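You operate a simulated robot arm through the tools that you are given. There is no shell and no other tool. Be economical: measure what you need, move in short steps, check, and stop when the job is done.

You are at the controls of a simulated robot arm. One attempt, no reset.

## Task
Pull mill one's mushroom button out, reset the fault and restart at 400 rpm.
Fine: turn the speed down before Start; no new fault; leave the other controls as they are.

Only the result counts: the job must be done as asked and must still hold three seconds after the hand-in. Knocking over, shifting, dropping, spilling or breaking anything else fails it.

## Robot
A 7-joint arm with a two-finger parallel gripper, fixed in place. Base frame: the origin is at the foot of the arm, x ahead of it, y to its left, z up. Units: mm, degrees, N and s.
With the tool pointing down near the work surface it reaches from about 160 to 660 mm from the base axis. Its first joint turns from -66.0 to 66.0 degrees. Payload 2.4 kg.
The TCP is the grasp point between the finger pads, 30 mm short of the fingertips. In the tool frame z runs along the fingers and y along their closing line. Largest opening 94 mm; finger width 28, thickness 10; the body of the gripper, 50 by 96 mm, starts 55 mm behind the TCP.
Orientation is told as [roll, pitch, yaw] about the base's x, y, z axes, in that order, counted from this pose: with the fingers straight down and closing along the base's y, the tool's x points along the base's -x, its y along +y and its z along -z.

## Interface
- The arm moves only by the tool move_arm. Its arguments are lists of equal length, an entry for each row: "translation": the shift along the base's x, y, z in mm, a list of three; "turn": the turn, a rotation vector about the base's x, y, z in degrees, a list of three; "grip": the gripper command, from -1 (fully open) to 1 (shut), values between in proportion. In form: {"translation": [[tx, ty, tz], ...], "turn": [[ax, ay, az], ...], "grip": [grip, ...]}. A call has 1 to 8 rows; each row shifts and turns the commanded pose from where the row before left it. Each row takes 0.2 s and may step no farther than 50 mm and 8.6 degrees from the row before; otherwise, or with a gripper value out of range, the whole call is refused. Where a pose cannot be reached the arm comes as near as it can. A force on the tool above 70 N (or 10 N above the force at the start of the call, whichever is more), or a blocked arm, ends the call early, and 0.2 s more pass. The fingers move at their own pace (about 153 mm/s each) and stop on an object; they squeeze with about 31 N. The grip force told is the motor's: it shows also when the fingers shut on nothing. Time passes only in rows, and 0.2 s behind the last, so rows that do not move let the fingers close. It gives the time, the measured TCP pose, the force on the tool (base axes), the opening and the grip force at its end, in the units of the frame above (readings bear some noise), with the torque about the TCP (base axes, N m) and any sound that the robot's microphone picked up.
- Cameras (640 x 400 px; columns grow to the right, rows downward): "scene" is fixed at [26, 473.8, 1466.6]; the picture's right is [-0.75, -0.66, 0.00], its down [-0.26, 0.30, -0.92] and it looks along [0.60, -0.69, -0.40] (base axes); focal length 337 px, centre (320, 200). "wrist" rides on the gripper at [76, 14, -102] in the tool frame; the picture's right is [-0.18, 0.98, 0.00], its down [-0.75, -0.14, -0.64] and it looks along [-0.63, -0.12, 0.77] (tool axes); focal length 243 px, centre (320, 200). There is no depth. A picture from a camera that has moved, and an enlarged one, comes with that camera's place and axes in the base frame and with its lens. The place of the scene camera against the robot may be out by one fixed shift of up to 18 mm in any direction.
- snapshot(camera): a new picture of that camera. It takes no simulated time.
- close_up(camera, box): a new picture of the part [left, top, right, bottom] of that camera's present view, enlarged. It takes no simulated time.
- close_job(): hands the job in; it is judged then, once.

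Work in short steps. Places have to be worked out from the pictures, the camera data and where the tool is seen: move nearer, look again, correct. Check each grasp and each placing, and mend what went wrong. You have 120 turns and 64 pictures in all, those below and enlarged ones among them. Open the gripper and draw the arm clear of the work before you hand the job in, unless the task says otherwise; then end with one line.

The tools are called after "Call:" as name(argument=value, ...) on one line, values as JSON. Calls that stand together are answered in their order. move_arm: Moves the arm, as the interface text tells. Its arguments: {"type":"object","properties":{"translation":{"type":"array"},"turn":{"type":"array"},"grip":{"type":"array"}},"required":["translation","turn","grip"]} The other tools are called the same way: snapshot (camera) takes a picture; close_up (camera, box) takes an enlarged picture of a part of a camera's view; close_job () hands the job in.

At the start:

```text
time_s: 0.0
tool_pos: [375.8, -3.8, 1300.3]
orientation: [0.1, -0.1, 0.1]
ft_force: [0.1, -0.4, 0.2]
ft_torque: [0.0, 0.01, -0.01]
gripper_width: 93.9
grip_force: 0.1
```

scene: 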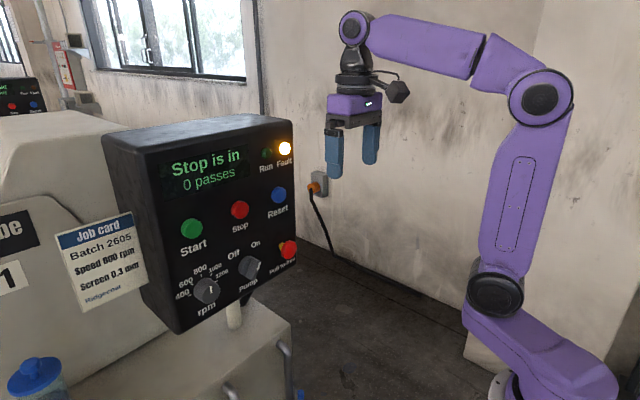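
wrist: 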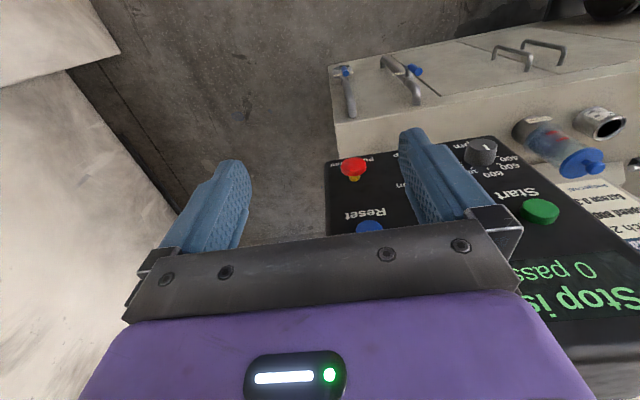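

I'll look more closely at the panel first.

Call:
close_up(camera="scene", box=[100, 100, 340, 340])

Call:
close_up(camera="scene", box=[0, 50, 160, 150])

Call:
close_up(camera="wrist", box=[320, 120, 640, 320])

```text
1.67 times, centred on (220, 220) of scene
camera zoom: at [26.0, 473.8, 1466.6], right [-0.75, -0.66, 0.0], down [-0.26, 0.3, -0.92], along [0.6, -0.69, -0.4], focal length 561 px, centre (487, 167)
```

zoom: 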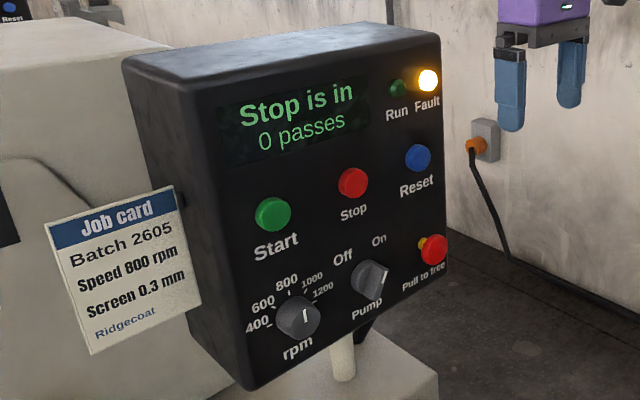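

```text
4.00 times, centred on (80, 100) of scene
camera zoom: at [26.0, 473.8, 1466.6], right [-0.75, -0.66, 0.0], down [-0.26, 0.3, -0.92], along [0.6, -0.69, -0.4], focal length 1347 px, centre (1280, 600)
```

zoom: 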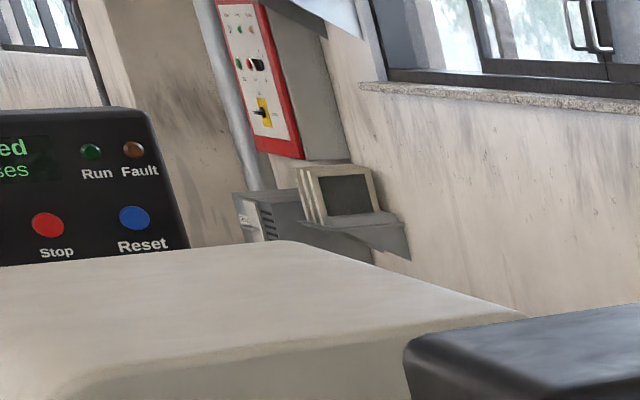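

```text
2.00 times, centred on (480, 220) of wrist
camera zoom: at [299.8, 10.6, 1401.4], right [0.18, 0.98, 0.0], down [0.75, -0.14, 0.64], along [0.63, -0.12, -0.77], focal length 485 px, centre (0, 160)
```

zoom: 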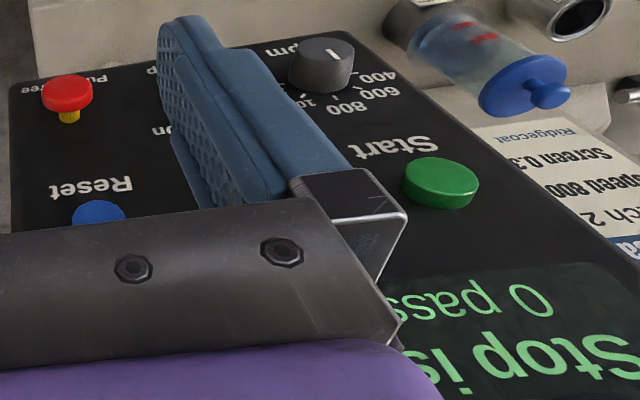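

The panel faces roughly -x, with mushroom near (514,24,1068), Reset near (530,30,1186), Start near (537,229,1188) and rpm knob near (530,224,1059). I swing the tool toward horizontal (+x) in free space, well in front of the panel.

Call:
move_arm(translation=[[-5, 3, -10], [-5, 3, -10], [-5, 3, -10], [-5, 3, -10], [-5, 3, -10], [-5, 3, -10], [-5, 3, -10], [-5, 3, -10]], turn=[[0, -8.5, 0], [0, -8.5, 0], [0, -8.5, 0], [0, -8.5, 0], [0, -8.5, 0], [0, -8.5, 0], [0, -8.5, 0], [0, -8.5, 0]], grip=[-1, -1, -1, -1, -1, -1, -1, -1])

Call:
snapshot(camera="wrist")

Call:
snapshot(camera="scene")

```text
time_s: 1.8
tool_pos: [340.2, 17.1, 1229.6]
orientation: [0.0, -59.6, 0.0]
ft_force: [-0.1, -0.1, -1.0]
ft_torque: [-0.03, 0.03, 0.0]
gripper_width: 93.8
grip_force: 0.0
out of reach, approached as far as the arm can: row 8
```

```text
58 pictures are left
camera wrist: at [213.2, 32.3, 1214.9], right [0.09, 0.98, 0.16], down [-0.17, -0.14, 0.97], along [0.98, -0.12, 0.16], focal length 243 px, centre (320, 200)
```

wrist: 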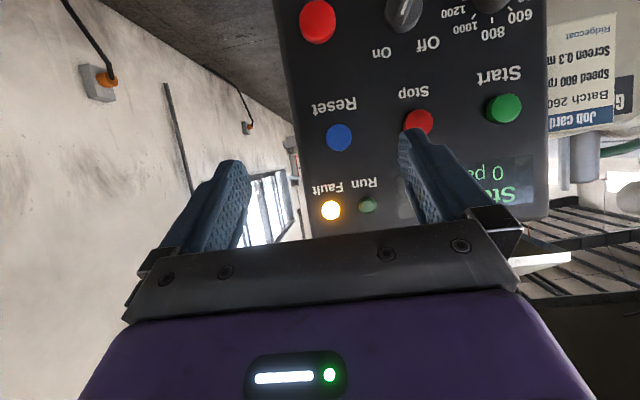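

```text
57 pictures are left
```

scene: 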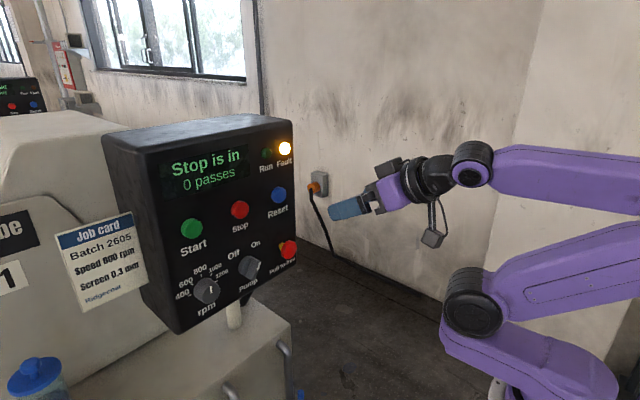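

Re-triangulated: mushroom face at about (517,24,1062), Start at (537,229,1188), panel near vertical. I move forward and down to be in front of the mushroom while completing the turn to horizontal.

Call:
move_arm(translation=[[20, 2, -30], [20, 2, -30], [20, 1, -30], [20, 1, -30], [10, 0, -24]], turn=[[0, -6, 0], [0, -6, 0], [0, -6, 0], [0, -6, 0], [0, -6, 0]], grip=[-1, -1, -1, -1, -1])

Call:
snapshot(camera="wrist")

```text
time_s: 3.0
tool_pos: [407.4, -12.0, 1134.0]
orientation: [-1.7, -70.3, -3.3]
ft_force: [0.9, 0.3, 0.1]
ft_torque: [-0.01, 0.0, -0.02]
gripper_width: 93.9
grip_force: 0.1
out of reach, approached as far as the arm can: row 1, 2, 3
```

```text
56 pictures are left
camera wrist: at [287.5, 12.1, 1095.5], right [0.15, 0.98, 0.16], down [-0.36, -0.1, 0.93], along [0.92, -0.2, 0.34], focal length 243 px, centre (320, 200)
```

wrist: 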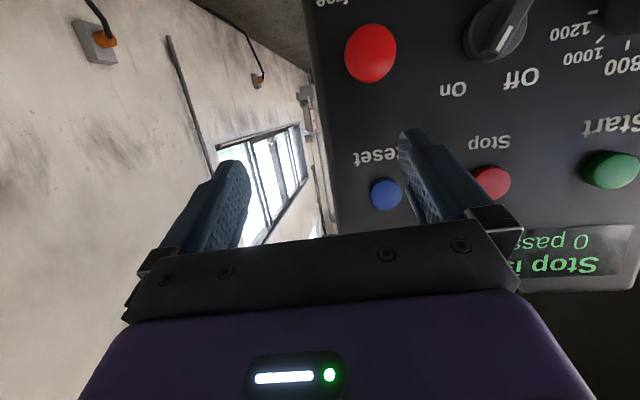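

The arm lagged while turning, so I let it settle and read the pose.

Call:
move_arm(translation=[[0, 0, 0], [0, 0, 0], [0, 0, 0]], turn=[[0, 0, 0], [0, 0, 0], [0, 0, 0]], grip=[-1, -1, -1])

```text
time_s: 3.8
tool_pos: [407.9, -13.6, 1134.8]
orientation: [-1.6, -70.4, -3.3]
ft_force: [0.8, 0.3, -0.4]
ft_torque: [0.0, -0.02, 0.01]
gripper_width: 94.0
grip_force: 0.1
```

Commanded pose was clamped to the reachable one. I move forward/down without turning first, then turn in small amounts.

Call:
move_arm(translation=[[6, 10, -25], [6, 10, -25], [5, 9, -22], [5, 9, 0], [0, 0, 0]], turn=[[0, 0, 0], [0, 0, 0], [0, 0, 0], [0, 0, 0], [0, 0, 0]], grip=[-1, -1, -1, -1, -1])

```text
time_s: 5.0
tool_pos: [431.0, 25.6, 1060.9]
orientation: [-1.6, -70.4, -3.4]
ft_force: [0.1, 0.7, -0.6]
ft_torque: [-0.01, -0.01, -0.01]
gripper_width: 94.0
grip_force: 0.0
```

Position is good; now square up the orientation in small turns.

Call:
move_arm(translation=[[0, 0, 0], [0, 0, 0], [0, 0, 0], [0, 0, 0], [0, 0, 0]], turn=[[0.5, 0, 4.9], [0, -6.5, 0], [0, -6.5, 0], [0, -6.5, 0], [0, 0, 0]], grip=[-1, -1, -1, -1, -1])

Call:
snapshot(camera="wrist")

Call:
snapshot(camera="scene")

```text
time_s: 6.2
tool_pos: [444.7, 46.0, 1095.2]
orientation: [-55.8, -89.8, 55.6]
ft_force: [0.0, -0.2, 0.0]
ft_torque: [0.0, 0.03, 0.01]
gripper_width: 93.8
grip_force: 0.1
out of reach, approached as far as the arm can: row 3, 4
```

```text
55 pictures are left
camera wrist: at [342.4, 60.7, 1018.3], right [0.0, 0.98, 0.18], down [-0.64, -0.14, 0.76], along [0.77, -0.12, 0.63], focal length 243 px, centre (320, 200)
```

wrist: 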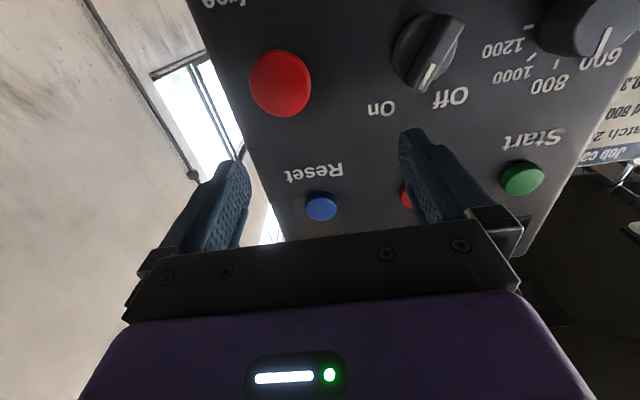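

```text
54 pictures are left
```

scene: 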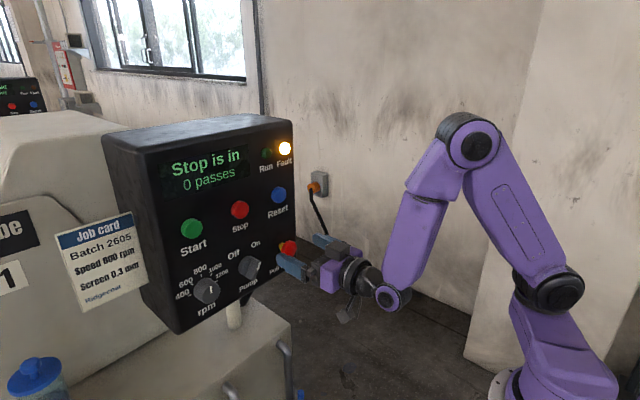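

The tool is square to the panel (face x≈547). I align to y=25, z=1060 and advance to x≈475 before checking.

Call:
move_arm(translation=[[0, -10, -17], [0, -11, -18], [15, 0, 0], [15, 0, 0], [0, 0, 0]], turn=[[0, 0, 0], [0, 0, 0], [0, 0, 0], [0, 0, 0], [0, 0, 0]], grip=[-1, -1, -1, -1, -1])

Call:
snapshot(camera="wrist")

Call:
close_up(camera="scene", box=[160, 180, 400, 330])

```text
time_s: 7.4
tool_pos: [484.8, 46.1, 1090.5]
orientation: [-13.1, -89.9, 13.0]
ft_force: [-0.5, -0.1, -1.1]
ft_torque: [0.0, 0.0, 0.0]
gripper_width: 94.2
grip_force: 0.2
out of reach, approached as far as the arm can: row 1, 2
```

```text
53 pictures are left
camera wrist: at [382.3, 60.0, 1013.9], right [0.0, 0.98, 0.18], down [-0.64, -0.14, 0.76], along [0.77, -0.12, 0.63], focal length 243 px, centre (320, 200)
```

wrist: 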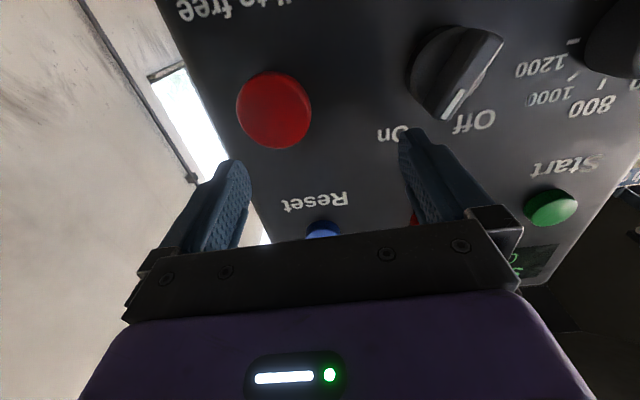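

```text
2.67 times, centred on (280, 255) of scene
camera zoom: at [26.0, 473.8, 1466.6], right [-0.75, -0.66, 0.0], down [-0.26, 0.3, -0.92], along [0.6, -0.69, -0.4], focal length 898 px, centre (427, 53)
```

zoom: 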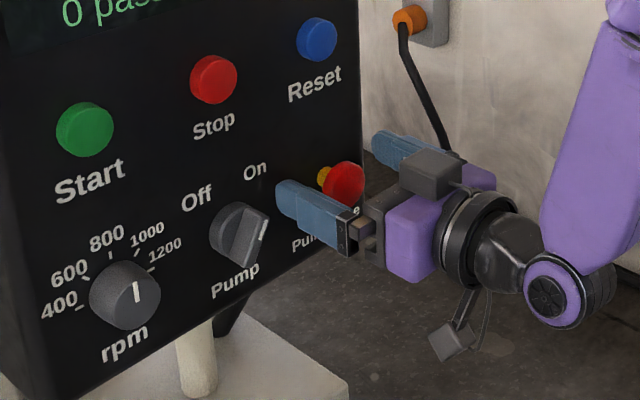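

The move stopped at y=46, z=1090 due to reach. I try smaller y/z steps from here.

Call:
move_arm(translation=[[-5, -5, 0], [0, -8, 0], [0, -8, 0], [0, 0, -10], [0, 0, -10], [0, 0, -10], [0, 0, 0]], turn=[[0, 0, 0], [0, 0, 0], [0, 0, 0], [0, 0, 0], [0, 0, 0], [0, 0, 0], [0, 0, 0]], grip=[-1, -1, -1, -1, -1, -1, -1])

Call:
snapshot(camera="wrist")

```text
time_s: 9.0
tool_pos: [491.2, 38.5, 1079.0]
orientation: [-50.3, -89.6, 50.2]
ft_force: [-0.2, 0.1, -0.2]
ft_torque: [0.04, 0.0, -0.01]
gripper_width: 93.8
grip_force: 0.0
out of reach, approached as far as the arm can: row 4, 5, 6
```

```text
51 pictures are left
camera wrist: at [387.4, 53.4, 1001.6], right [0.0, 0.98, 0.18], down [-0.64, -0.14, 0.76], along [0.77, -0.12, 0.63], focal length 243 px, centre (320, 200)
```

wrist: 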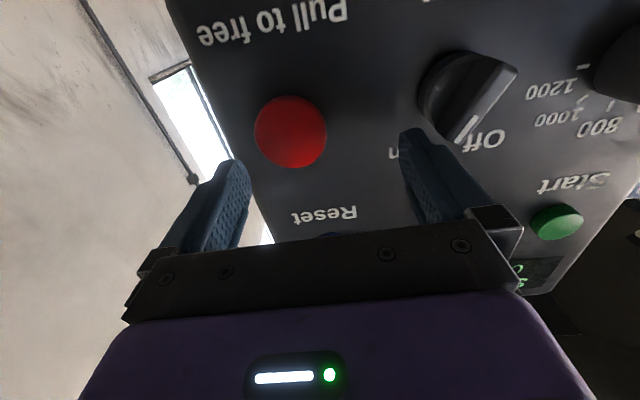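

Lower positions hit a joint limit with a fully level tool. I back off, pitch the tool nose-down by about 15°, and re-align.

Call:
move_arm(translation=[[-15, 0, 0], [-15, 0, 0], [0, -6, 0], [0, -7, 0], [0, 0, -8], [0, 0, -6], [0, 0, 0]], turn=[[0, 7.5, 0], [0, 8, 0], [0, 0, 0], [0, 0, 0], [0, 0, 0], [0, 0, 0], [0, 0, 0]], grip=[-1, -1, -1, -1, -1, -1, -1])

Call:
snapshot(camera="wrist")

```text
time_s: 10.6
tool_pos: [459.9, 25.2, 1064.5]
orientation: [0.0, -74.3, 0.0]
ft_force: [0.5, 0.6, 0.3]
ft_torque: [0.01, -0.01, 0.0]
gripper_width: 93.8
grip_force: 0.1
```

```text
50 pictures are left
camera wrist: at [341.2, 40.5, 1016.9], right [0.05, 0.98, 0.18], down [-0.41, -0.14, 0.9], along [0.91, -0.12, 0.4], focal length 243 px, centre (320, 200)
```

wrist: 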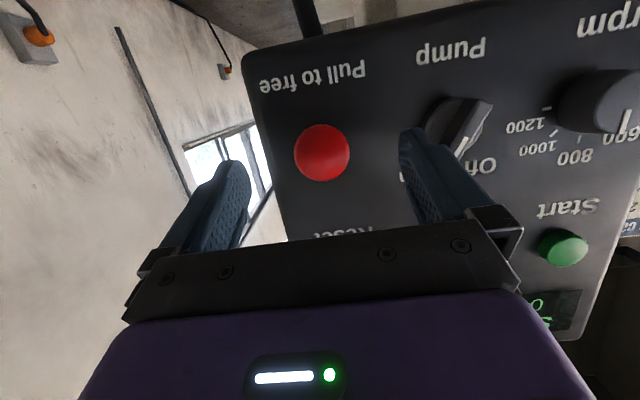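

Aligned with the mushroom at y≈25, z≈1059. I advance straight along x to TCP x≈505 and then close.

Call:
move_arm(translation=[[15, 0, 0], [15, 0, 0], [10, 0, -1], [5, 0, 0], [0, 0, 0]], turn=[[0, 0, 0], [0, 0, 0], [0, 0, 0], [0, 0, 0], [0, 0, 0]], grip=[-1, -1, -1, -1, -1])

Call:
snapshot(camera="wrist")

Call:
close_up(camera="scene", box=[160, 180, 400, 330])

```text
time_s: 11.8
tool_pos: [506.1, 24.6, 1063.3]
orientation: [-0.2, -74.4, 0.1]
ft_force: [0.7, 0.3, -0.3]
ft_torque: [-0.01, 0.02, -0.03]
gripper_width: 94.1
grip_force: 0.1
```

```text
49 pictures are left
camera wrist: at [386.0, 39.6, 1016.6], right [0.05, 0.98, 0.18], down [-0.42, -0.14, 0.9], along [0.91, -0.12, 0.4], focal length 243 px, centre (320, 200)
```

wrist: 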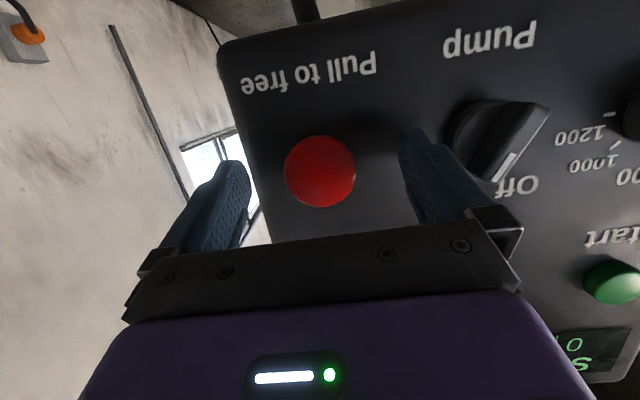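

```text
2.67 times, centred on (280, 255) of scene
camera zoom: at [26.0, 473.8, 1466.6], right [-0.75, -0.66, 0.0], down [-0.26, 0.3, -0.92], along [0.6, -0.69, -0.4], focal length 898 px, centre (427, 53)
```

zoom: 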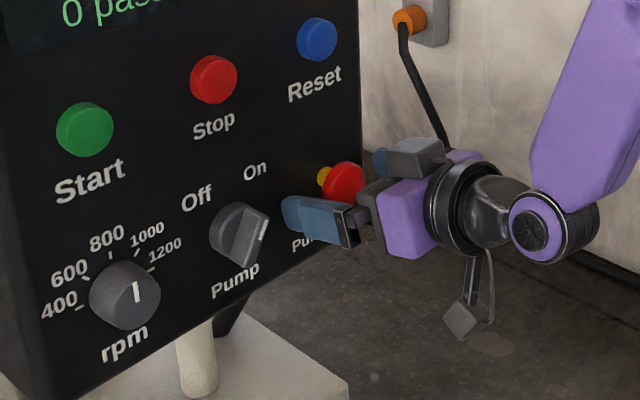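

Scene and wrist views agree that the head lies between the pads. I close on it.

Call:
move_arm(translation=[[0, 0, -2], [0, 0, 0], [0, 0, 0], [0, 0, 0]], turn=[[0, 0, 0], [0, 0, 0], [0, 0, 0], [0, 0, 0]], grip=[-0.2, 1, 1, 1])

```text
time_s: 12.8
tool_pos: [505.0, 24.3, 1061.6]
orientation: [-0.1, -74.5, 0.1]
ft_force: [0.2, -1.3, 0.9]
ft_torque: [0.09, -0.04, 0.03]
gripper_width: 41.5
grip_force: 44.6
```

The head is gripped (41.5 mm wide). I pull straight out along -x in small steps.

Call:
move_arm(translation=[[-3, 0, 0], [-3, 0, 0], [-3, 0, 0], [-3, 0, 0], [0, 0, 0]], turn=[[0, 0, 0], [0, 0, 0], [0, 0, 0], [0, 0, 0], [0, 0, 0]], grip=[1, 1, 1, 1, 1])

Call:
snapshot(camera="scene")

```text
time_s: 14.0
tool_pos: [494.0, 24.6, 1062.2]
orientation: [0.0, -74.5, -0.1]
ft_force: [25.6, 1.0, -2.3]
ft_torque: [-0.18, 0.23, 0.11]
gripper_width: 41.4
grip_force: 45.1
```

```text
47 pictures are left
```

scene: 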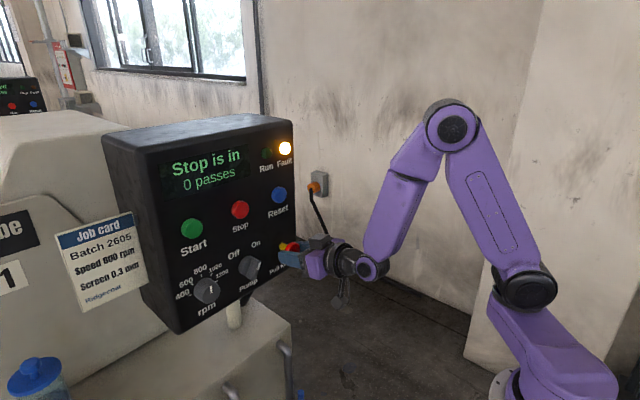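

The display still says "Stop is in" with 26 N of pull; I keep pulling gently.

Call:
move_arm(translation=[[-3, 0, 0], [-3, 0, 0], [-3, 0, 0], [0, 0, 0]], turn=[[0, 0, 0], [0, 0, 0], [0, 0, 0], [0, 0, 0]], grip=[1, 1, 1, 1])

Call:
close_up(camera="scene", box=[140, 120, 380, 320])

```text
time_s: 15.0
tool_pos: [486.1, 24.3, 1062.8]
orientation: [0.5, -74.7, -0.7]
ft_force: [42.3, -5.9, -1.6]
ft_torque: [-0.05, -0.19, 0.3]
gripper_width: 41.5
grip_force: 45.0
```

```text
2.00 times, centred on (260, 220) of scene
camera zoom: at [27.3, 473.6, 1466.7], right [-0.75, -0.66, 0.0], down [-0.26, 0.3, -0.92], along [0.6, -0.69, -0.4], focal length 674 px, centre (440, 160)
```

zoom: 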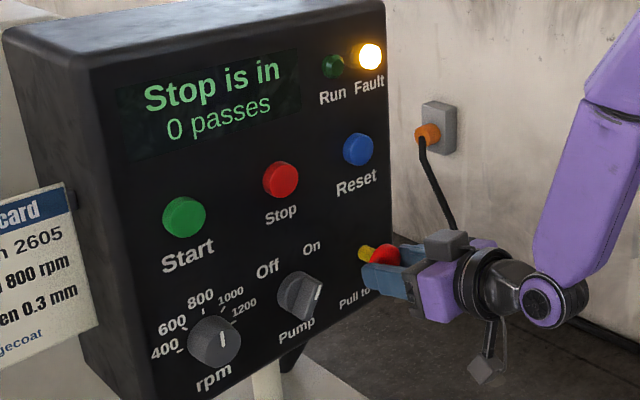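

The head seems to be coming out with the tool but hasn't released; I pull further.

Call:
move_arm(translation=[[-2, 0, 0], [-3, 0, 0], [-3, 0, 0], [0, 0, 0]], turn=[[0, 0, 0], [0, 0, 0], [0, 0, 0], [0, 0, 0]], grip=[1, 1, 1, 1])

Call:
close_up(camera="scene", box=[140, 120, 380, 320])

Call:
snapshot(camera="wrist")

```text
time_s: 16.0
tool_pos: [476.9, 24.3, 1062.5]
orientation: [0.7, -74.8, -0.7]
ft_force: [42.0, -7.8, 5.0]
ft_torque: [0.05, -0.12, 0.03]
gripper_width: 41.3
grip_force: 44.4
```

```text
2.00 times, centred on (260, 220) of scene
camera zoom: at [27.2, 473.5, 1466.7], right [-0.75, -0.66, 0.0], down [-0.26, 0.3, -0.92], along [0.6, -0.69, -0.4], focal length 674 px, centre (440, 160)
```

zoom: 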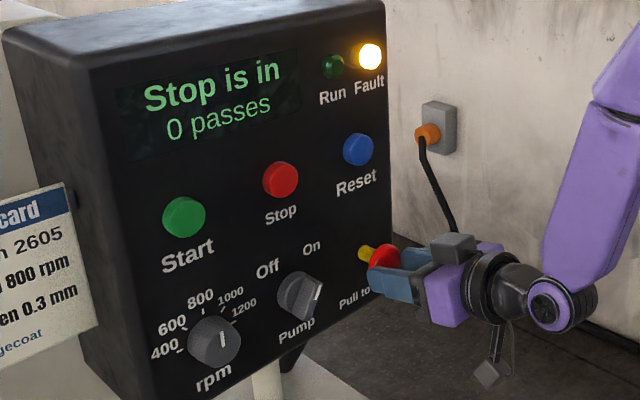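

```text
44 pictures are left
camera wrist: at [358.9, 40.0, 1015.1], right [0.05, 0.98, 0.18], down [-0.42, -0.14, 0.9], along [0.91, -0.12, 0.41], focal length 243 px, centre (320, 200)
```

wrist: 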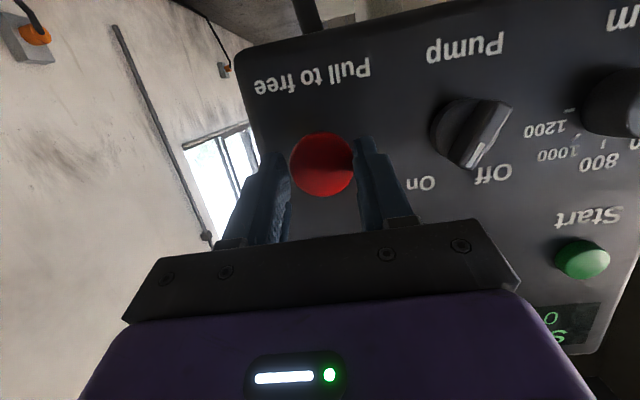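

The pads are slipping along the head at ~42 N and it now sits at the fingertips. I look closely at the head and stem geometry.

Call:
close_up(camera="scene", box=[260, 220, 324, 260])

Call:
close_up(camera="wrist", box=[240, 100, 400, 200])

```text
10.00 times, centred on (292, 240) of scene
camera zoom: at [27.2, 473.5, 1466.7], right [-0.75, -0.66, 0.0], down [-0.26, 0.3, -0.92], along [0.6, -0.69, -0.4], focal length 3368 px, centre (600, -200)
```

zoom: 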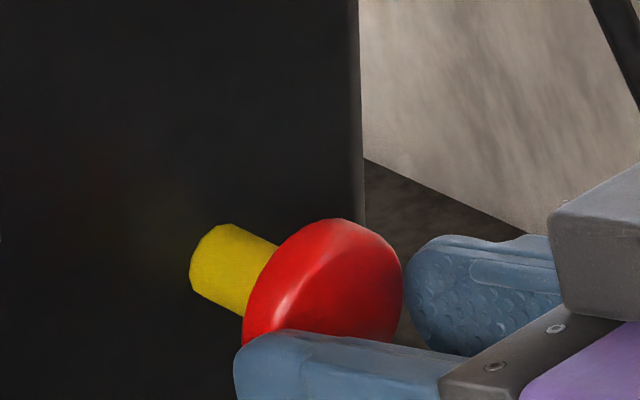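

```text
4.00 times, centred on (320, 150) of wrist
camera zoom: at [358.9, 40.0, 1015.1], right [0.05, 0.98, 0.18], down [-0.42, -0.14, 0.9], along [0.91, -0.12, 0.41], focal length 970 px, centre (320, 400)
```

zoom: 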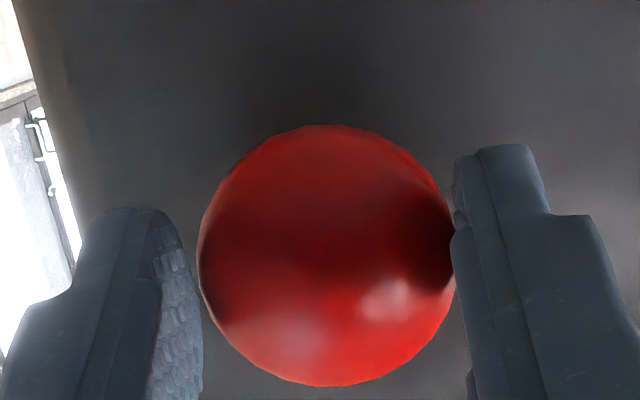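

The head appears to have come out ~12 mm. I open the gripper to see whether it stays out.

Call:
move_arm(translation=[[0, 0, 0], [0, 0, 0], [0, 0, 0]], turn=[[0, 0, 0], [0, 0, 0], [0, 0, 0]], grip=[-0.4, -0.4, -0.4])

Call:
close_up(camera="scene", box=[140, 120, 380, 320])

Call:
close_up(camera="scene", box=[260, 220, 324, 260])

```text
time_s: 16.8
tool_pos: [475.0, 24.3, 1061.5]
orientation: [-0.2, -74.3, 0.2]
ft_force: [0.0, -0.7, -0.6]
ft_torque: [-0.01, 0.01, 0.01]
gripper_width: 65.8
grip_force: 0.0
```

```text
2.00 times, centred on (260, 220) of scene
camera zoom: at [26.0, 473.8, 1466.6], right [-0.75, -0.66, 0.0], down [-0.26, 0.3, -0.92], along [0.6, -0.69, -0.4], focal length 674 px, centre (440, 160)
```

zoom: 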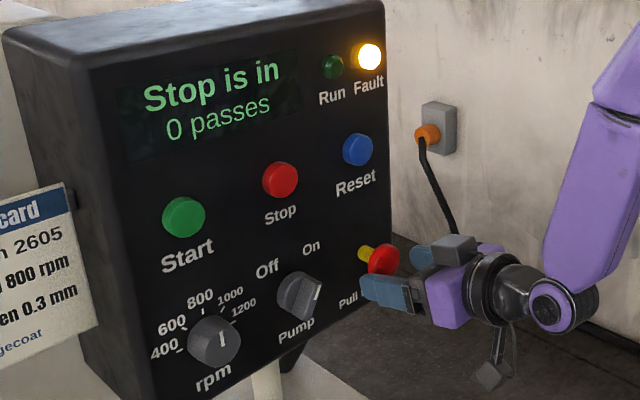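

```text
10.00 times, centred on (292, 240) of scene
camera zoom: at [26.0, 473.8, 1466.6], right [-0.75, -0.66, 0.0], down [-0.26, 0.3, -0.92], along [0.6, -0.69, -0.4], focal length 3368 px, centre (600, -200)
```

zoom: 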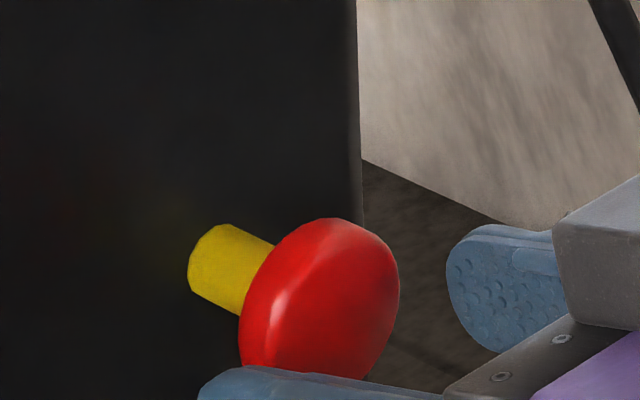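

The head stayed out ~10 mm but the display still says "Stop is in". I re-grip deeper and pull once more to see whether it's at its end stop.

Call:
move_arm(translation=[[13, 0, 0], [13, 0, 0], [0, 0, 0], [0, 0, 0], [0, 0, 0], [0, 0, 0]], turn=[[0, 0, 0], [0, 0, 0], [0, 0, 0], [0, 0, 0], [0, 0, 0], [0, 0, 0]], grip=[-0.4, -0.4, -0.4, 1, 1, 1])

Call:
move_arm(translation=[[-2, 0, 0], [0, 0, 0]], turn=[[0, 0, 0], [0, 0, 0]], grip=[1, 1])

Call:
move_arm(translation=[[-2, 0, 0], [0, 0, 0]], turn=[[0, 0, 0], [0, 0, 0]], grip=[1, 1])

Call:
move_arm(translation=[[-3, 0, 0], [0, 0, 0]], turn=[[0, 0, 0], [0, 0, 0]], grip=[1, 1])

Call:
close_up(camera="scene", box=[140, 120, 380, 320])

```text
time_s: 18.2
tool_pos: [500.9, 23.5, 1060.8]
orientation: [-0.2, -74.3, 0.1]
ft_force: [0.2, -0.3, -0.7]
ft_torque: [0.05, 0.06, 0.31]
gripper_width: 41.8
grip_force: 45.2
```

```text
time_s: 18.8
tool_pos: [501.7, 24.6, 1060.8]
orientation: [-0.1, -74.3, 0.1]
ft_force: [26.4, 0.5, -7.9]
ft_torque: [-0.3, 0.43, 0.48]
gripper_width: 41.8
grip_force: 44.7
```

```text
time_s: 19.4
tool_pos: [498.9, 24.8, 1061.6]
orientation: [0.3, -74.5, -0.3]
ft_force: [40.8, -2.0, -10.7]
ft_torque: [0.06, -0.03, 0.27]
gripper_width: 41.8
grip_force: 44.8
```

```text
time_s: 20.0
tool_pos: [497.3, 24.8, 1062.1]
orientation: [0.2, -74.5, -0.4]
ft_force: [41.8, -4.3, -6.4]
ft_torque: [-0.07, 0.05, 0.29]
gripper_width: 41.8
grip_force: 44.7
```

```text
2.00 times, centred on (260, 220) of scene
camera zoom: at [27.4, 473.7, 1466.6], right [-0.75, -0.66, 0.0], down [-0.26, 0.3, -0.92], along [0.6, -0.69, -0.4], focal length 674 px, centre (440, 160)
```

zoom: 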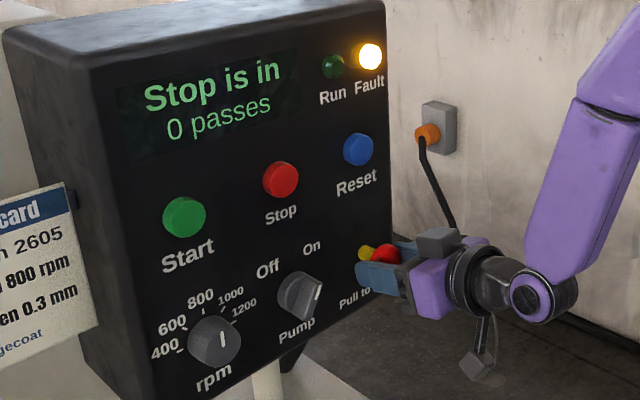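

It is stiff right away now (26 N for 2 mm), so the button is at its outer stop; the display is likely latched until Reset. I release, back straight off, and look.

Call:
move_arm(translation=[[0, 0, 0], [0, 0, 0], [-15, 0, 0], [-20, 0, 0], [-20, 0, 0], [0, 0, 0]], turn=[[0, 0, 0], [0, 0, 0], [0, 0, 0], [0, 0, 0], [0, 0, 0], [0, 0, 0]], grip=[-0.4, -0.4, -0.4, -0.4, -0.4, -0.4])

Call:
close_up(camera="scene", box=[160, 130, 320, 310])

Call:
snapshot(camera="wrist")

```text
time_s: 21.4
tool_pos: [438.6, 24.2, 1061.1]
orientation: [-0.2, -74.4, 0.2]
ft_force: [0.1, -0.5, 0.6]
ft_torque: [0.01, -0.02, 0.02]
gripper_width: 66.0
grip_force: 0.1
```

```text
2.22 times, centred on (240, 220) of scene
camera zoom: at [25.9, 473.8, 1466.6], right [-0.75, -0.66, 0.0], down [-0.26, 0.3, -0.92], along [0.6, -0.69, -0.4], focal length 748 px, centre (498, 156)
```

zoom: 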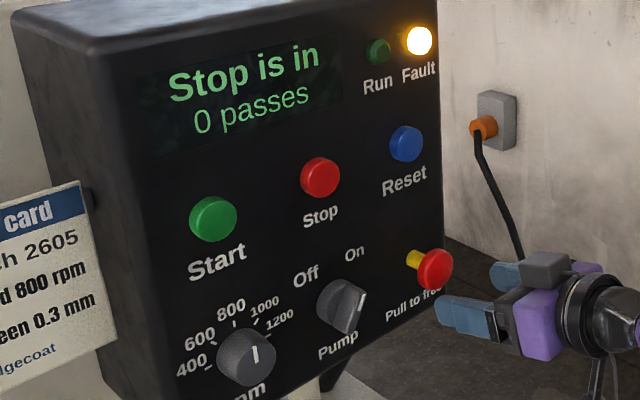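

```text
37 pictures are left
camera wrist: at [320.7, 39.7, 1014.3], right [0.05, 0.98, 0.18], down [-0.42, -0.14, 0.9], along [0.91, -0.12, 0.4], focal length 243 px, centre (320, 200)
```

wrist: 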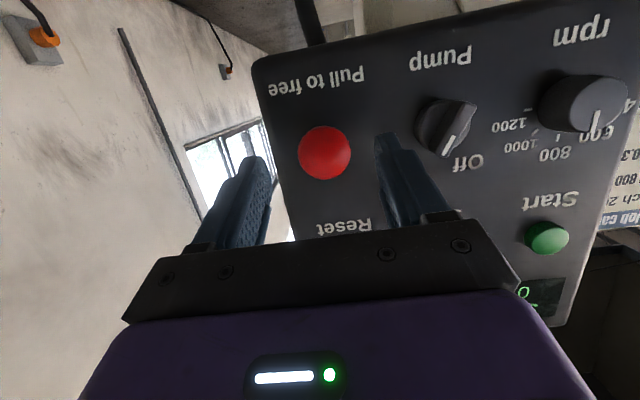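

The stem is visibly longer now: the mushroom is out. I raise to Reset height with fingers closed, leveling the tool somewhat.

Call:
move_arm(translation=[[0, 1, 25], [0, 1, 25], [0, 1, 25], [0, 1, 25], [0, 1, 27], [0, 0, 0]], turn=[[0, 0, 0], [0, 0, 0], [0, 0, 0], [0, -5, 0], [0, -5, 0], [0, 0, 0]], grip=[1, 1, 1, 1, 1, 1])

Call:
snapshot(camera="wrist")

```text
time_s: 22.8
tool_pos: [439.5, 32.0, 1189.7]
orientation: [-0.5, -84.4, 0.5]
ft_force: [0.5, 0.9, 0.5]
ft_torque: [-0.02, -0.02, 0.01]
gripper_width: 0.0
grip_force: 31.1
```

```text
36 pictures are left
camera wrist: at [330.0, 45.0, 1122.7], right [0.02, 0.98, 0.18], down [-0.57, -0.14, 0.81], along [0.82, -0.12, 0.55], focal length 243 px, centre (320, 200)
```

wrist: 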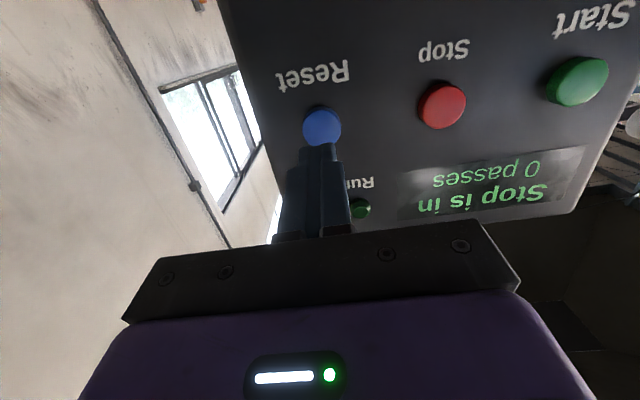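

Tip axis is at (y 32, z 1187), right on Reset. I advance to just short of it, then press in small steps.

Call:
move_arm(translation=[[20, 0, 0], [20, 0, 0], [18, -1, 0], [0, 0, 0]], turn=[[0, 0, 0], [0, 0, 0], [0, 0, 0], [0, 0, 0]], grip=[1, 1, 1, 1])

Call:
move_arm(translation=[[4, 0, 0], [4, 0, 0], [0, 0, 0]], turn=[[0, 0, 0], [0, 0, 0], [0, 0, 0]], grip=[1, 1, 1])

Call:
snapshot(camera="scene")

```text
time_s: 23.8
tool_pos: [498.6, 28.2, 1187.8]
orientation: [-0.4, -84.3, 0.3]
ft_force: [0.1, 0.1, -0.1]
ft_torque: [0.01, -0.02, 0.02]
gripper_width: 0.0
grip_force: 31.1
```

```text
time_s: 24.6
tool_pos: [505.2, 28.5, 1187.8]
orientation: [-0.3, -84.4, 0.4]
ft_force: [-3.2, 1.1, -0.1]
ft_torque: [-0.02, 0.0, 0.04]
gripper_width: 0.0
grip_force: 30.9
heard: click
```

```text
35 pictures are left
```

scene: 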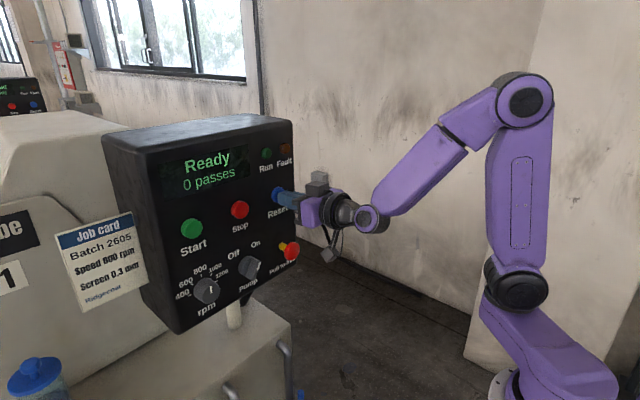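

Display reads "Ready", fault lamp off. I back off and move over toward the rpm knob to view its pointer.

Call:
move_arm(translation=[[-20, 0, 0], [-25, 0, 0], [-20, 30, 0], [0, 40, -25], [0, 40, -30], [0, 40, -30], [0, 40, -30], [0, 0, 0]], turn=[[0, 0, 0], [0, 0, 0], [0, 0, 0], [0, 5, 0], [0, 5, 0], [0, 0, 0], [0, 0, 0], [0, 0, 0]], grip=[1, 1, 1, 1, 0, -0.4, -0.4, -0.4])

Call:
snapshot(camera="wrist")

Call:
close_up(camera="scene", box=[160, 250, 240, 330])

```text
time_s: 26.4
tool_pos: [441.2, 219.6, 1073.1]
orientation: [0.0, -74.4, 0.1]
ft_force: [-0.8, -0.1, -0.3]
ft_torque: [0.0, -0.01, 0.02]
gripper_width: 65.7
grip_force: 0.0
```

```text
34 pictures are left
camera wrist: at [322.2, 234.1, 1026.3], right [0.05, 0.98, 0.18], down [-0.42, -0.14, 0.9], along [0.91, -0.12, 0.4], focal length 243 px, centre (320, 200)
```

wrist: 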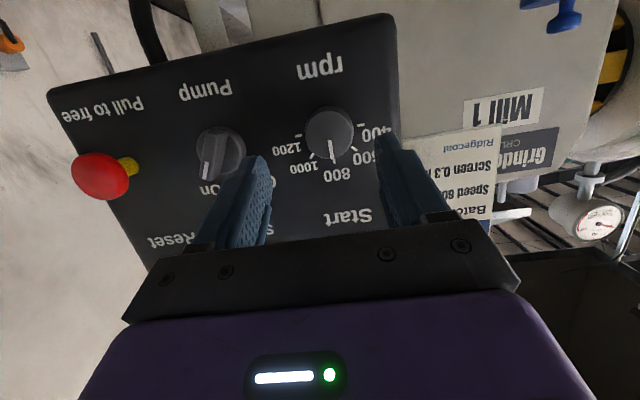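

```text
5.00 times, centred on (200, 290) of scene
camera zoom: at [25.9, 473.8, 1466.6], right [-0.75, -0.66, 0.0], down [-0.26, 0.3, -0.92], along [0.6, -0.69, -0.4], focal length 1684 px, centre (920, -250)
```

zoom: 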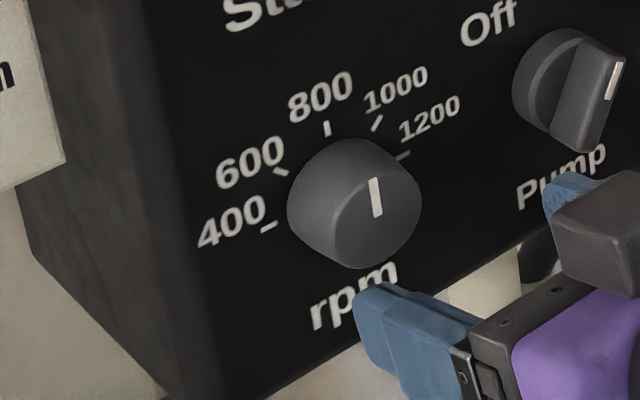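

The pointer is at 800. I zoom in to measure tick angles.

Call:
close_up(camera="wrist", box=[256, 80, 416, 180])

```text
4.00 times, centred on (336, 130) of wrist
camera zoom: at [322.2, 234.1, 1026.3], right [0.05, 0.98, 0.18], down [-0.42, -0.14, 0.9], along [0.91, -0.12, 0.4], focal length 970 px, centre (256, 480)
```

zoom: 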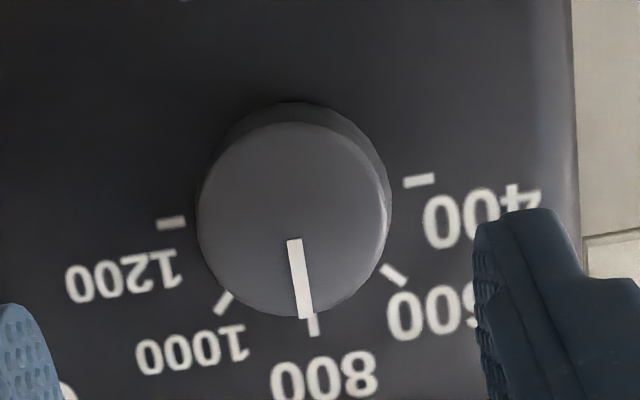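

Ticks are 45° apart, 400 being 90° anticlockwise from 800; knob axis at about y=225, z=1059.5, front at x=530. I pre-roll the tool +45° about x in free space so that the 90° turn stays centred.

Call:
move_arm(translation=[[0, 0.7, -3], [0, 0, -3], [0, 0, -3], [0, 0, 0], [0, 0, 0], [0, 0, 0], [0, 0, 0]], turn=[[7.5, 0, 0], [7.5, 0, 0], [7.5, 0, 0], [7.5, 0, 0], [7.5, 0, 0], [7.5, 0, 0], [0, 0, 0]], grip=[-0.4, -0.4, -0.4, -0.4, -0.4, -0.4, -0.4])

Call:
snapshot(camera="wrist")

```text
time_s: 28.0
tool_pos: [466.8, 301.0, 1150.8]
orientation: [74.1, -43.2, -68.2]
ft_force: [-0.9, -0.3, 0.5]
ft_torque: [0.03, 0.01, 0.01]
gripper_width: 65.8
grip_force: 0.0
out of reach, approached as far as the arm can: row 4, 5, 6
```

```text
31 pictures are left
camera wrist: at [348.6, 344.7, 1128.1], right [0.06, 0.58, 0.81], down [-0.42, -0.73, 0.55], along [0.91, -0.37, 0.2], focal length 243 px, centre (320, 200)
```

wrist: 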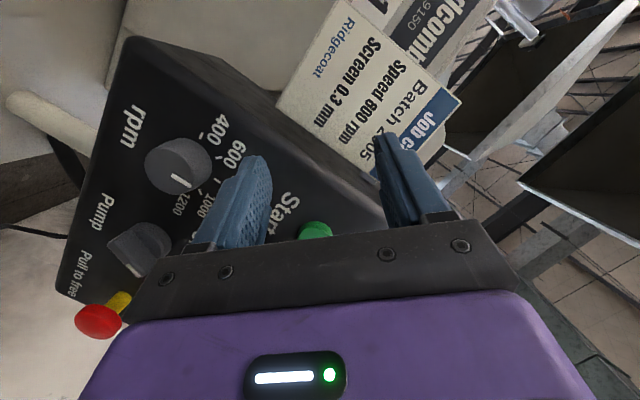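

Orientation was reached but position gave way, so I'll instead use regrasped partial turns in the other direction. I return to the neutral roll in front of the knob at x≈470.

Call:
move_arm(translation=[[0, -10, 0], [0, -12, 0], [0, -14, -10], [0, -14, -20], [0, -14, -25], [0, -12, -27], [0, 0, 0]], turn=[[-7.5, 0, 0], [-7.5, 0, 0], [-7.5, 0, 0], [-7.5, 0, 0], [-7.5, 0, 0], [-7.5, 0, 0], [0, 0, 0]], grip=[-0.4, -0.4, -0.4, -0.4, -0.4, -0.4, -0.4])

```text
time_s: 29.6
tool_pos: [467.1, 224.9, 1067.9]
orientation: [-0.5, -74.4, 0.5]
ft_force: [-0.8, -0.5, -0.2]
ft_torque: [-0.01, -0.01, 0.0]
gripper_width: 65.7
grip_force: 0.0
```

Back to neutral. Now I test how far the tool can roll negative here in free space.

Call:
move_arm(translation=[[0, 0, 0], [0, 0, 0], [0, 0, 0], [0, 0, 0], [0, 0, 0], [0, 0, 0], [0, 0, 0]], turn=[[-7.5, 0, 0], [-7.5, 0, 0], [-7.5, 0, 0], [-7.5, 0, 0], [-7.5, 0, 0], [-7.5, 0, 0], [0, 0, 0]], grip=[-0.4, -0.4, -0.4, -0.4, -0.4, -0.4, -0.4])

```text
time_s: 31.2
tool_pos: [467.5, 224.8, 1069.6]
orientation: [-75.0, -42.7, 68.3]
ft_force: [0.0, -0.2, 0.2]
ft_torque: [0.01, 0.01, 0.01]
gripper_width: 65.9
grip_force: 0.1
```

-45° works. I test further toward -90°.

Call:
move_arm(translation=[[0, 0, 0], [0, 0, 0], [0, 0, 0], [0, 0, 0], [0, 0, 0], [0, 0, 0], [0, 0, 0]], turn=[[-7.5, 0, 0], [-7.5, 0, 0], [-7.5, 0, 0], [-7.5, 0, 0], [-7.5, 0, 0], [-7.5, 0, 0], [0, 0, 0]], grip=[-0.4, -0.4, -0.4, -0.4, -0.4, -0.4, -0.4])

```text
time_s: 32.8
tool_pos: [467.4, 225.2, 1068.4]
orientation: [-90.1, 0.2, 74.3]
ft_force: [-0.1, -0.5, 0.0]
ft_torque: [0.0, -0.03, 0.05]
gripper_width: 65.9
grip_force: 0.0
```

The full -90° range is reachable, so a single grip suffices. I return to neutral roll.

Call:
move_arm(translation=[[0, 0, 0], [0, 0, 0], [0, 0, 0], [0, 0, 0], [0, 0, 0], [0, 0, 0], [0, 0, 0], [0, 0, 0]], turn=[[8.2, 0, 0], [8.2, 0, 0], [8.2, 0, 0], [8.2, 0, 0], [8.2, 0, 0], [8.2, 0, 0], [8.2, 0, 0], [8.2, 0, 0]], grip=[-0.4, -0.4, -0.4, -0.4, -0.4, -0.4, -0.4, -0.4])

Call:
move_arm(translation=[[0, 0, 0], [0, 0, 0], [0, 0, -1], [0, 0, -1], [0, 0, 0]], turn=[[8.1, 0, 0], [8.1, 0, 0], [8.1, 0, 0], [0.1, 0, 0], [0, 0, 0]], grip=[-0.4, -0.4, -0.4, -0.4, -0.4])

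Call:
snapshot(camera="wrist")

```text
time_s: 34.6
tool_pos: [467.4, 224.3, 1068.0]
orientation: [-59.1, -61.3, 55.8]
ft_force: [-0.1, 0.1, 0.5]
ft_torque: [-0.03, -0.01, 0.02]
gripper_width: 65.6
grip_force: 0.0
```

```text
time_s: 35.8
tool_pos: [467.4, 225.5, 1066.9]
orientation: [0.2, -74.3, -0.1]
ft_force: [0.5, -0.7, 0.2]
ft_torque: [0.02, -0.01, 0.0]
gripper_width: 65.7
grip_force: 0.0
```

```text
30 pictures are left
camera wrist: at [348.4, 240.2, 1020.1], right [0.05, 0.98, 0.18], down [-0.41, -0.14, 0.9], along [0.91, -0.12, 0.4], focal length 243 px, centre (320, 200)
```

wrist: 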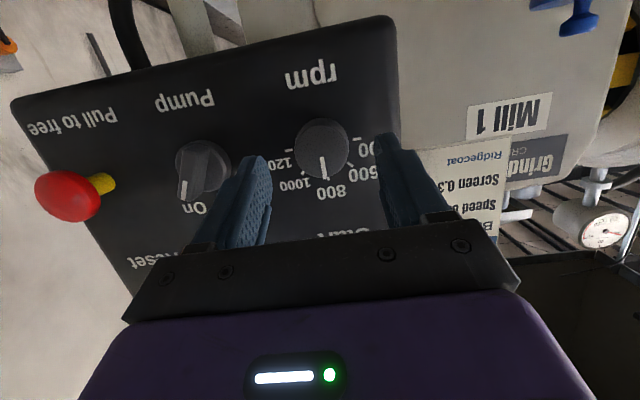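

Knob confirmed at (530, 225.5, 1059.7). I advance to x≈509.5 and close.

Call:
move_arm(translation=[[15, 0, 0], [15, 0, 0], [8, 0, 0], [4, 0, 0], [0, 0, 0], [0, 0, 0], [0, 0, 0], [0, 0, 0]], turn=[[0, 0, 0], [0, 0, 0], [0, 0, 0], [0, 0, 0], [0, 0, 0], [0, 0, 0], [0, 0, 0], [0, 0, 0]], grip=[-0.4, -0.4, -0.4, -0.4, -0.4, 1, 1, 1])

Call:
snapshot(camera="wrist")

```text
time_s: 37.6
tool_pos: [508.5, 225.4, 1066.4]
orientation: [-0.1, -74.4, -0.1]
ft_force: [1.4, -3.2, -0.3]
ft_torque: [0.01, -0.07, -0.03]
gripper_width: 41.1
grip_force: 45.3
```

```text
29 pictures are left
camera wrist: at [391.3, 239.8, 1019.4], right [0.05, 0.98, 0.18], down [-0.42, -0.14, 0.9], along [0.91, -0.12, 0.4], focal length 243 px, centre (320, 200)
```

wrist: 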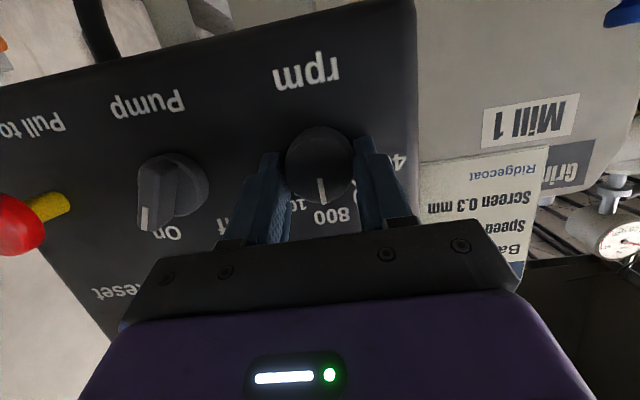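

Gripped at 41 mm. I rotate -45° about the knob axis, orbiting the TCP slightly to stay coaxial.

Call:
move_arm(translation=[[0, 0.87, -0.06], [0, 0.86, -0.17], [0, 0.83, -0.28], [0, 0.79, -0.39], [0, 0.73, -0.48], [0, 0.66, -0.58], [0, 0, 0]], turn=[[-7.5, 0, 0], [-7.5, 0, 0], [-7.5, 0, 0], [-7.5, 0, 0], [-7.5, 0, 0], [-7.5, 0, 0], [0, 0, 0]], grip=[1, 1, 1, 1, 1, 1, 1])

Call:
close_up(camera="scene", box=[150, 230, 270, 330])

```text
time_s: 39.2
tool_pos: [510.1, 228.0, 1064.1]
orientation: [-74.9, -42.9, 68.3]
ft_force: [12.1, -5.9, -2.3]
ft_torque: [-0.01, 0.12, -0.07]
gripper_width: 40.8
grip_force: 45.0
```

```text
4.00 times, centred on (210, 280) of scene
camera zoom: at [26.4, 473.6, 1466.7], right [-0.75, -0.66, 0.0], down [-0.26, 0.3, -0.92], along [0.6, -0.69, -0.4], focal length 1347 px, centre (760, -120)
```

zoom: 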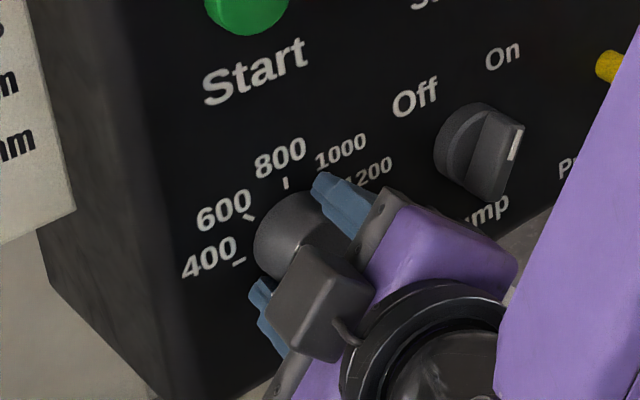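

Forces are small. I check the pointer with the wrist camera.

Call:
close_up(camera="wrist", box=[220, 60, 420, 240])

```text
2.22 times, centred on (320, 150) of wrist
camera zoom: at [391.2, 207.6, 1021.0], right [0.05, 0.82, -0.57], down [-0.41, 0.54, 0.73], along [0.91, 0.2, 0.37], focal length 539 px, centre (320, 311)
```

zoom: 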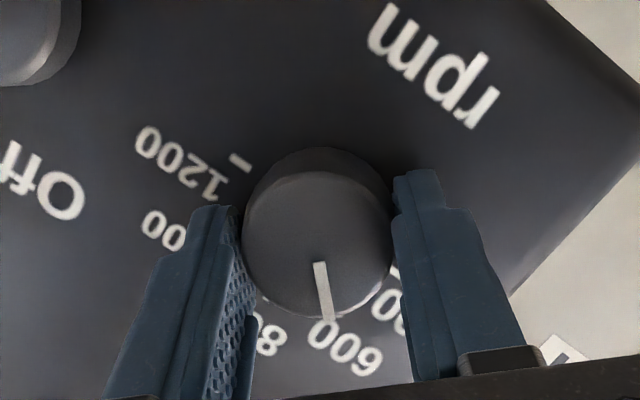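

Pointer now at 600. I continue another -45° to 400.

Call:
move_arm(translation=[[0, 0.58, -0.66], [0, 0.48, -0.73], [0, 0.39, -0.79], [0, 0.28, -0.83], [0, 0.17, -0.86], [0, 0.06, -0.87], [0, 0, 0]], turn=[[-7.5, 0, 0], [-7.5, 0, 0], [-7.5, 0, 0], [-7.5, 0, 0], [-7.5, 0, 0], [-7.5, 0, 0], [0, 0, 0]], grip=[1, 1, 1, 1, 1, 1, 1])

Call:
close_up(camera="wrist", box=[220, 60, 420, 240])

```text
time_s: 40.8
tool_pos: [509.3, 231.3, 1059.9]
orientation: [-90.1, 0.0, 74.1]
ft_force: [23.3, -6.4, 11.3]
ft_torque: [-0.04, -0.12, -0.7]
gripper_width: 40.6
grip_force: 45.1
```

```text
2.22 times, centred on (320, 150) of wrist
camera zoom: at [391.0, 186.0, 1044.4], right [0.05, 0.18, -0.98], down [-0.41, 0.9, 0.14], along [0.91, 0.4, 0.12], focal length 539 px, centre (320, 311)
```

zoom: 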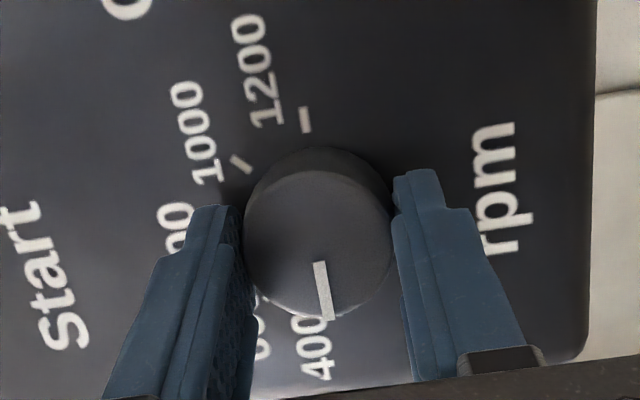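

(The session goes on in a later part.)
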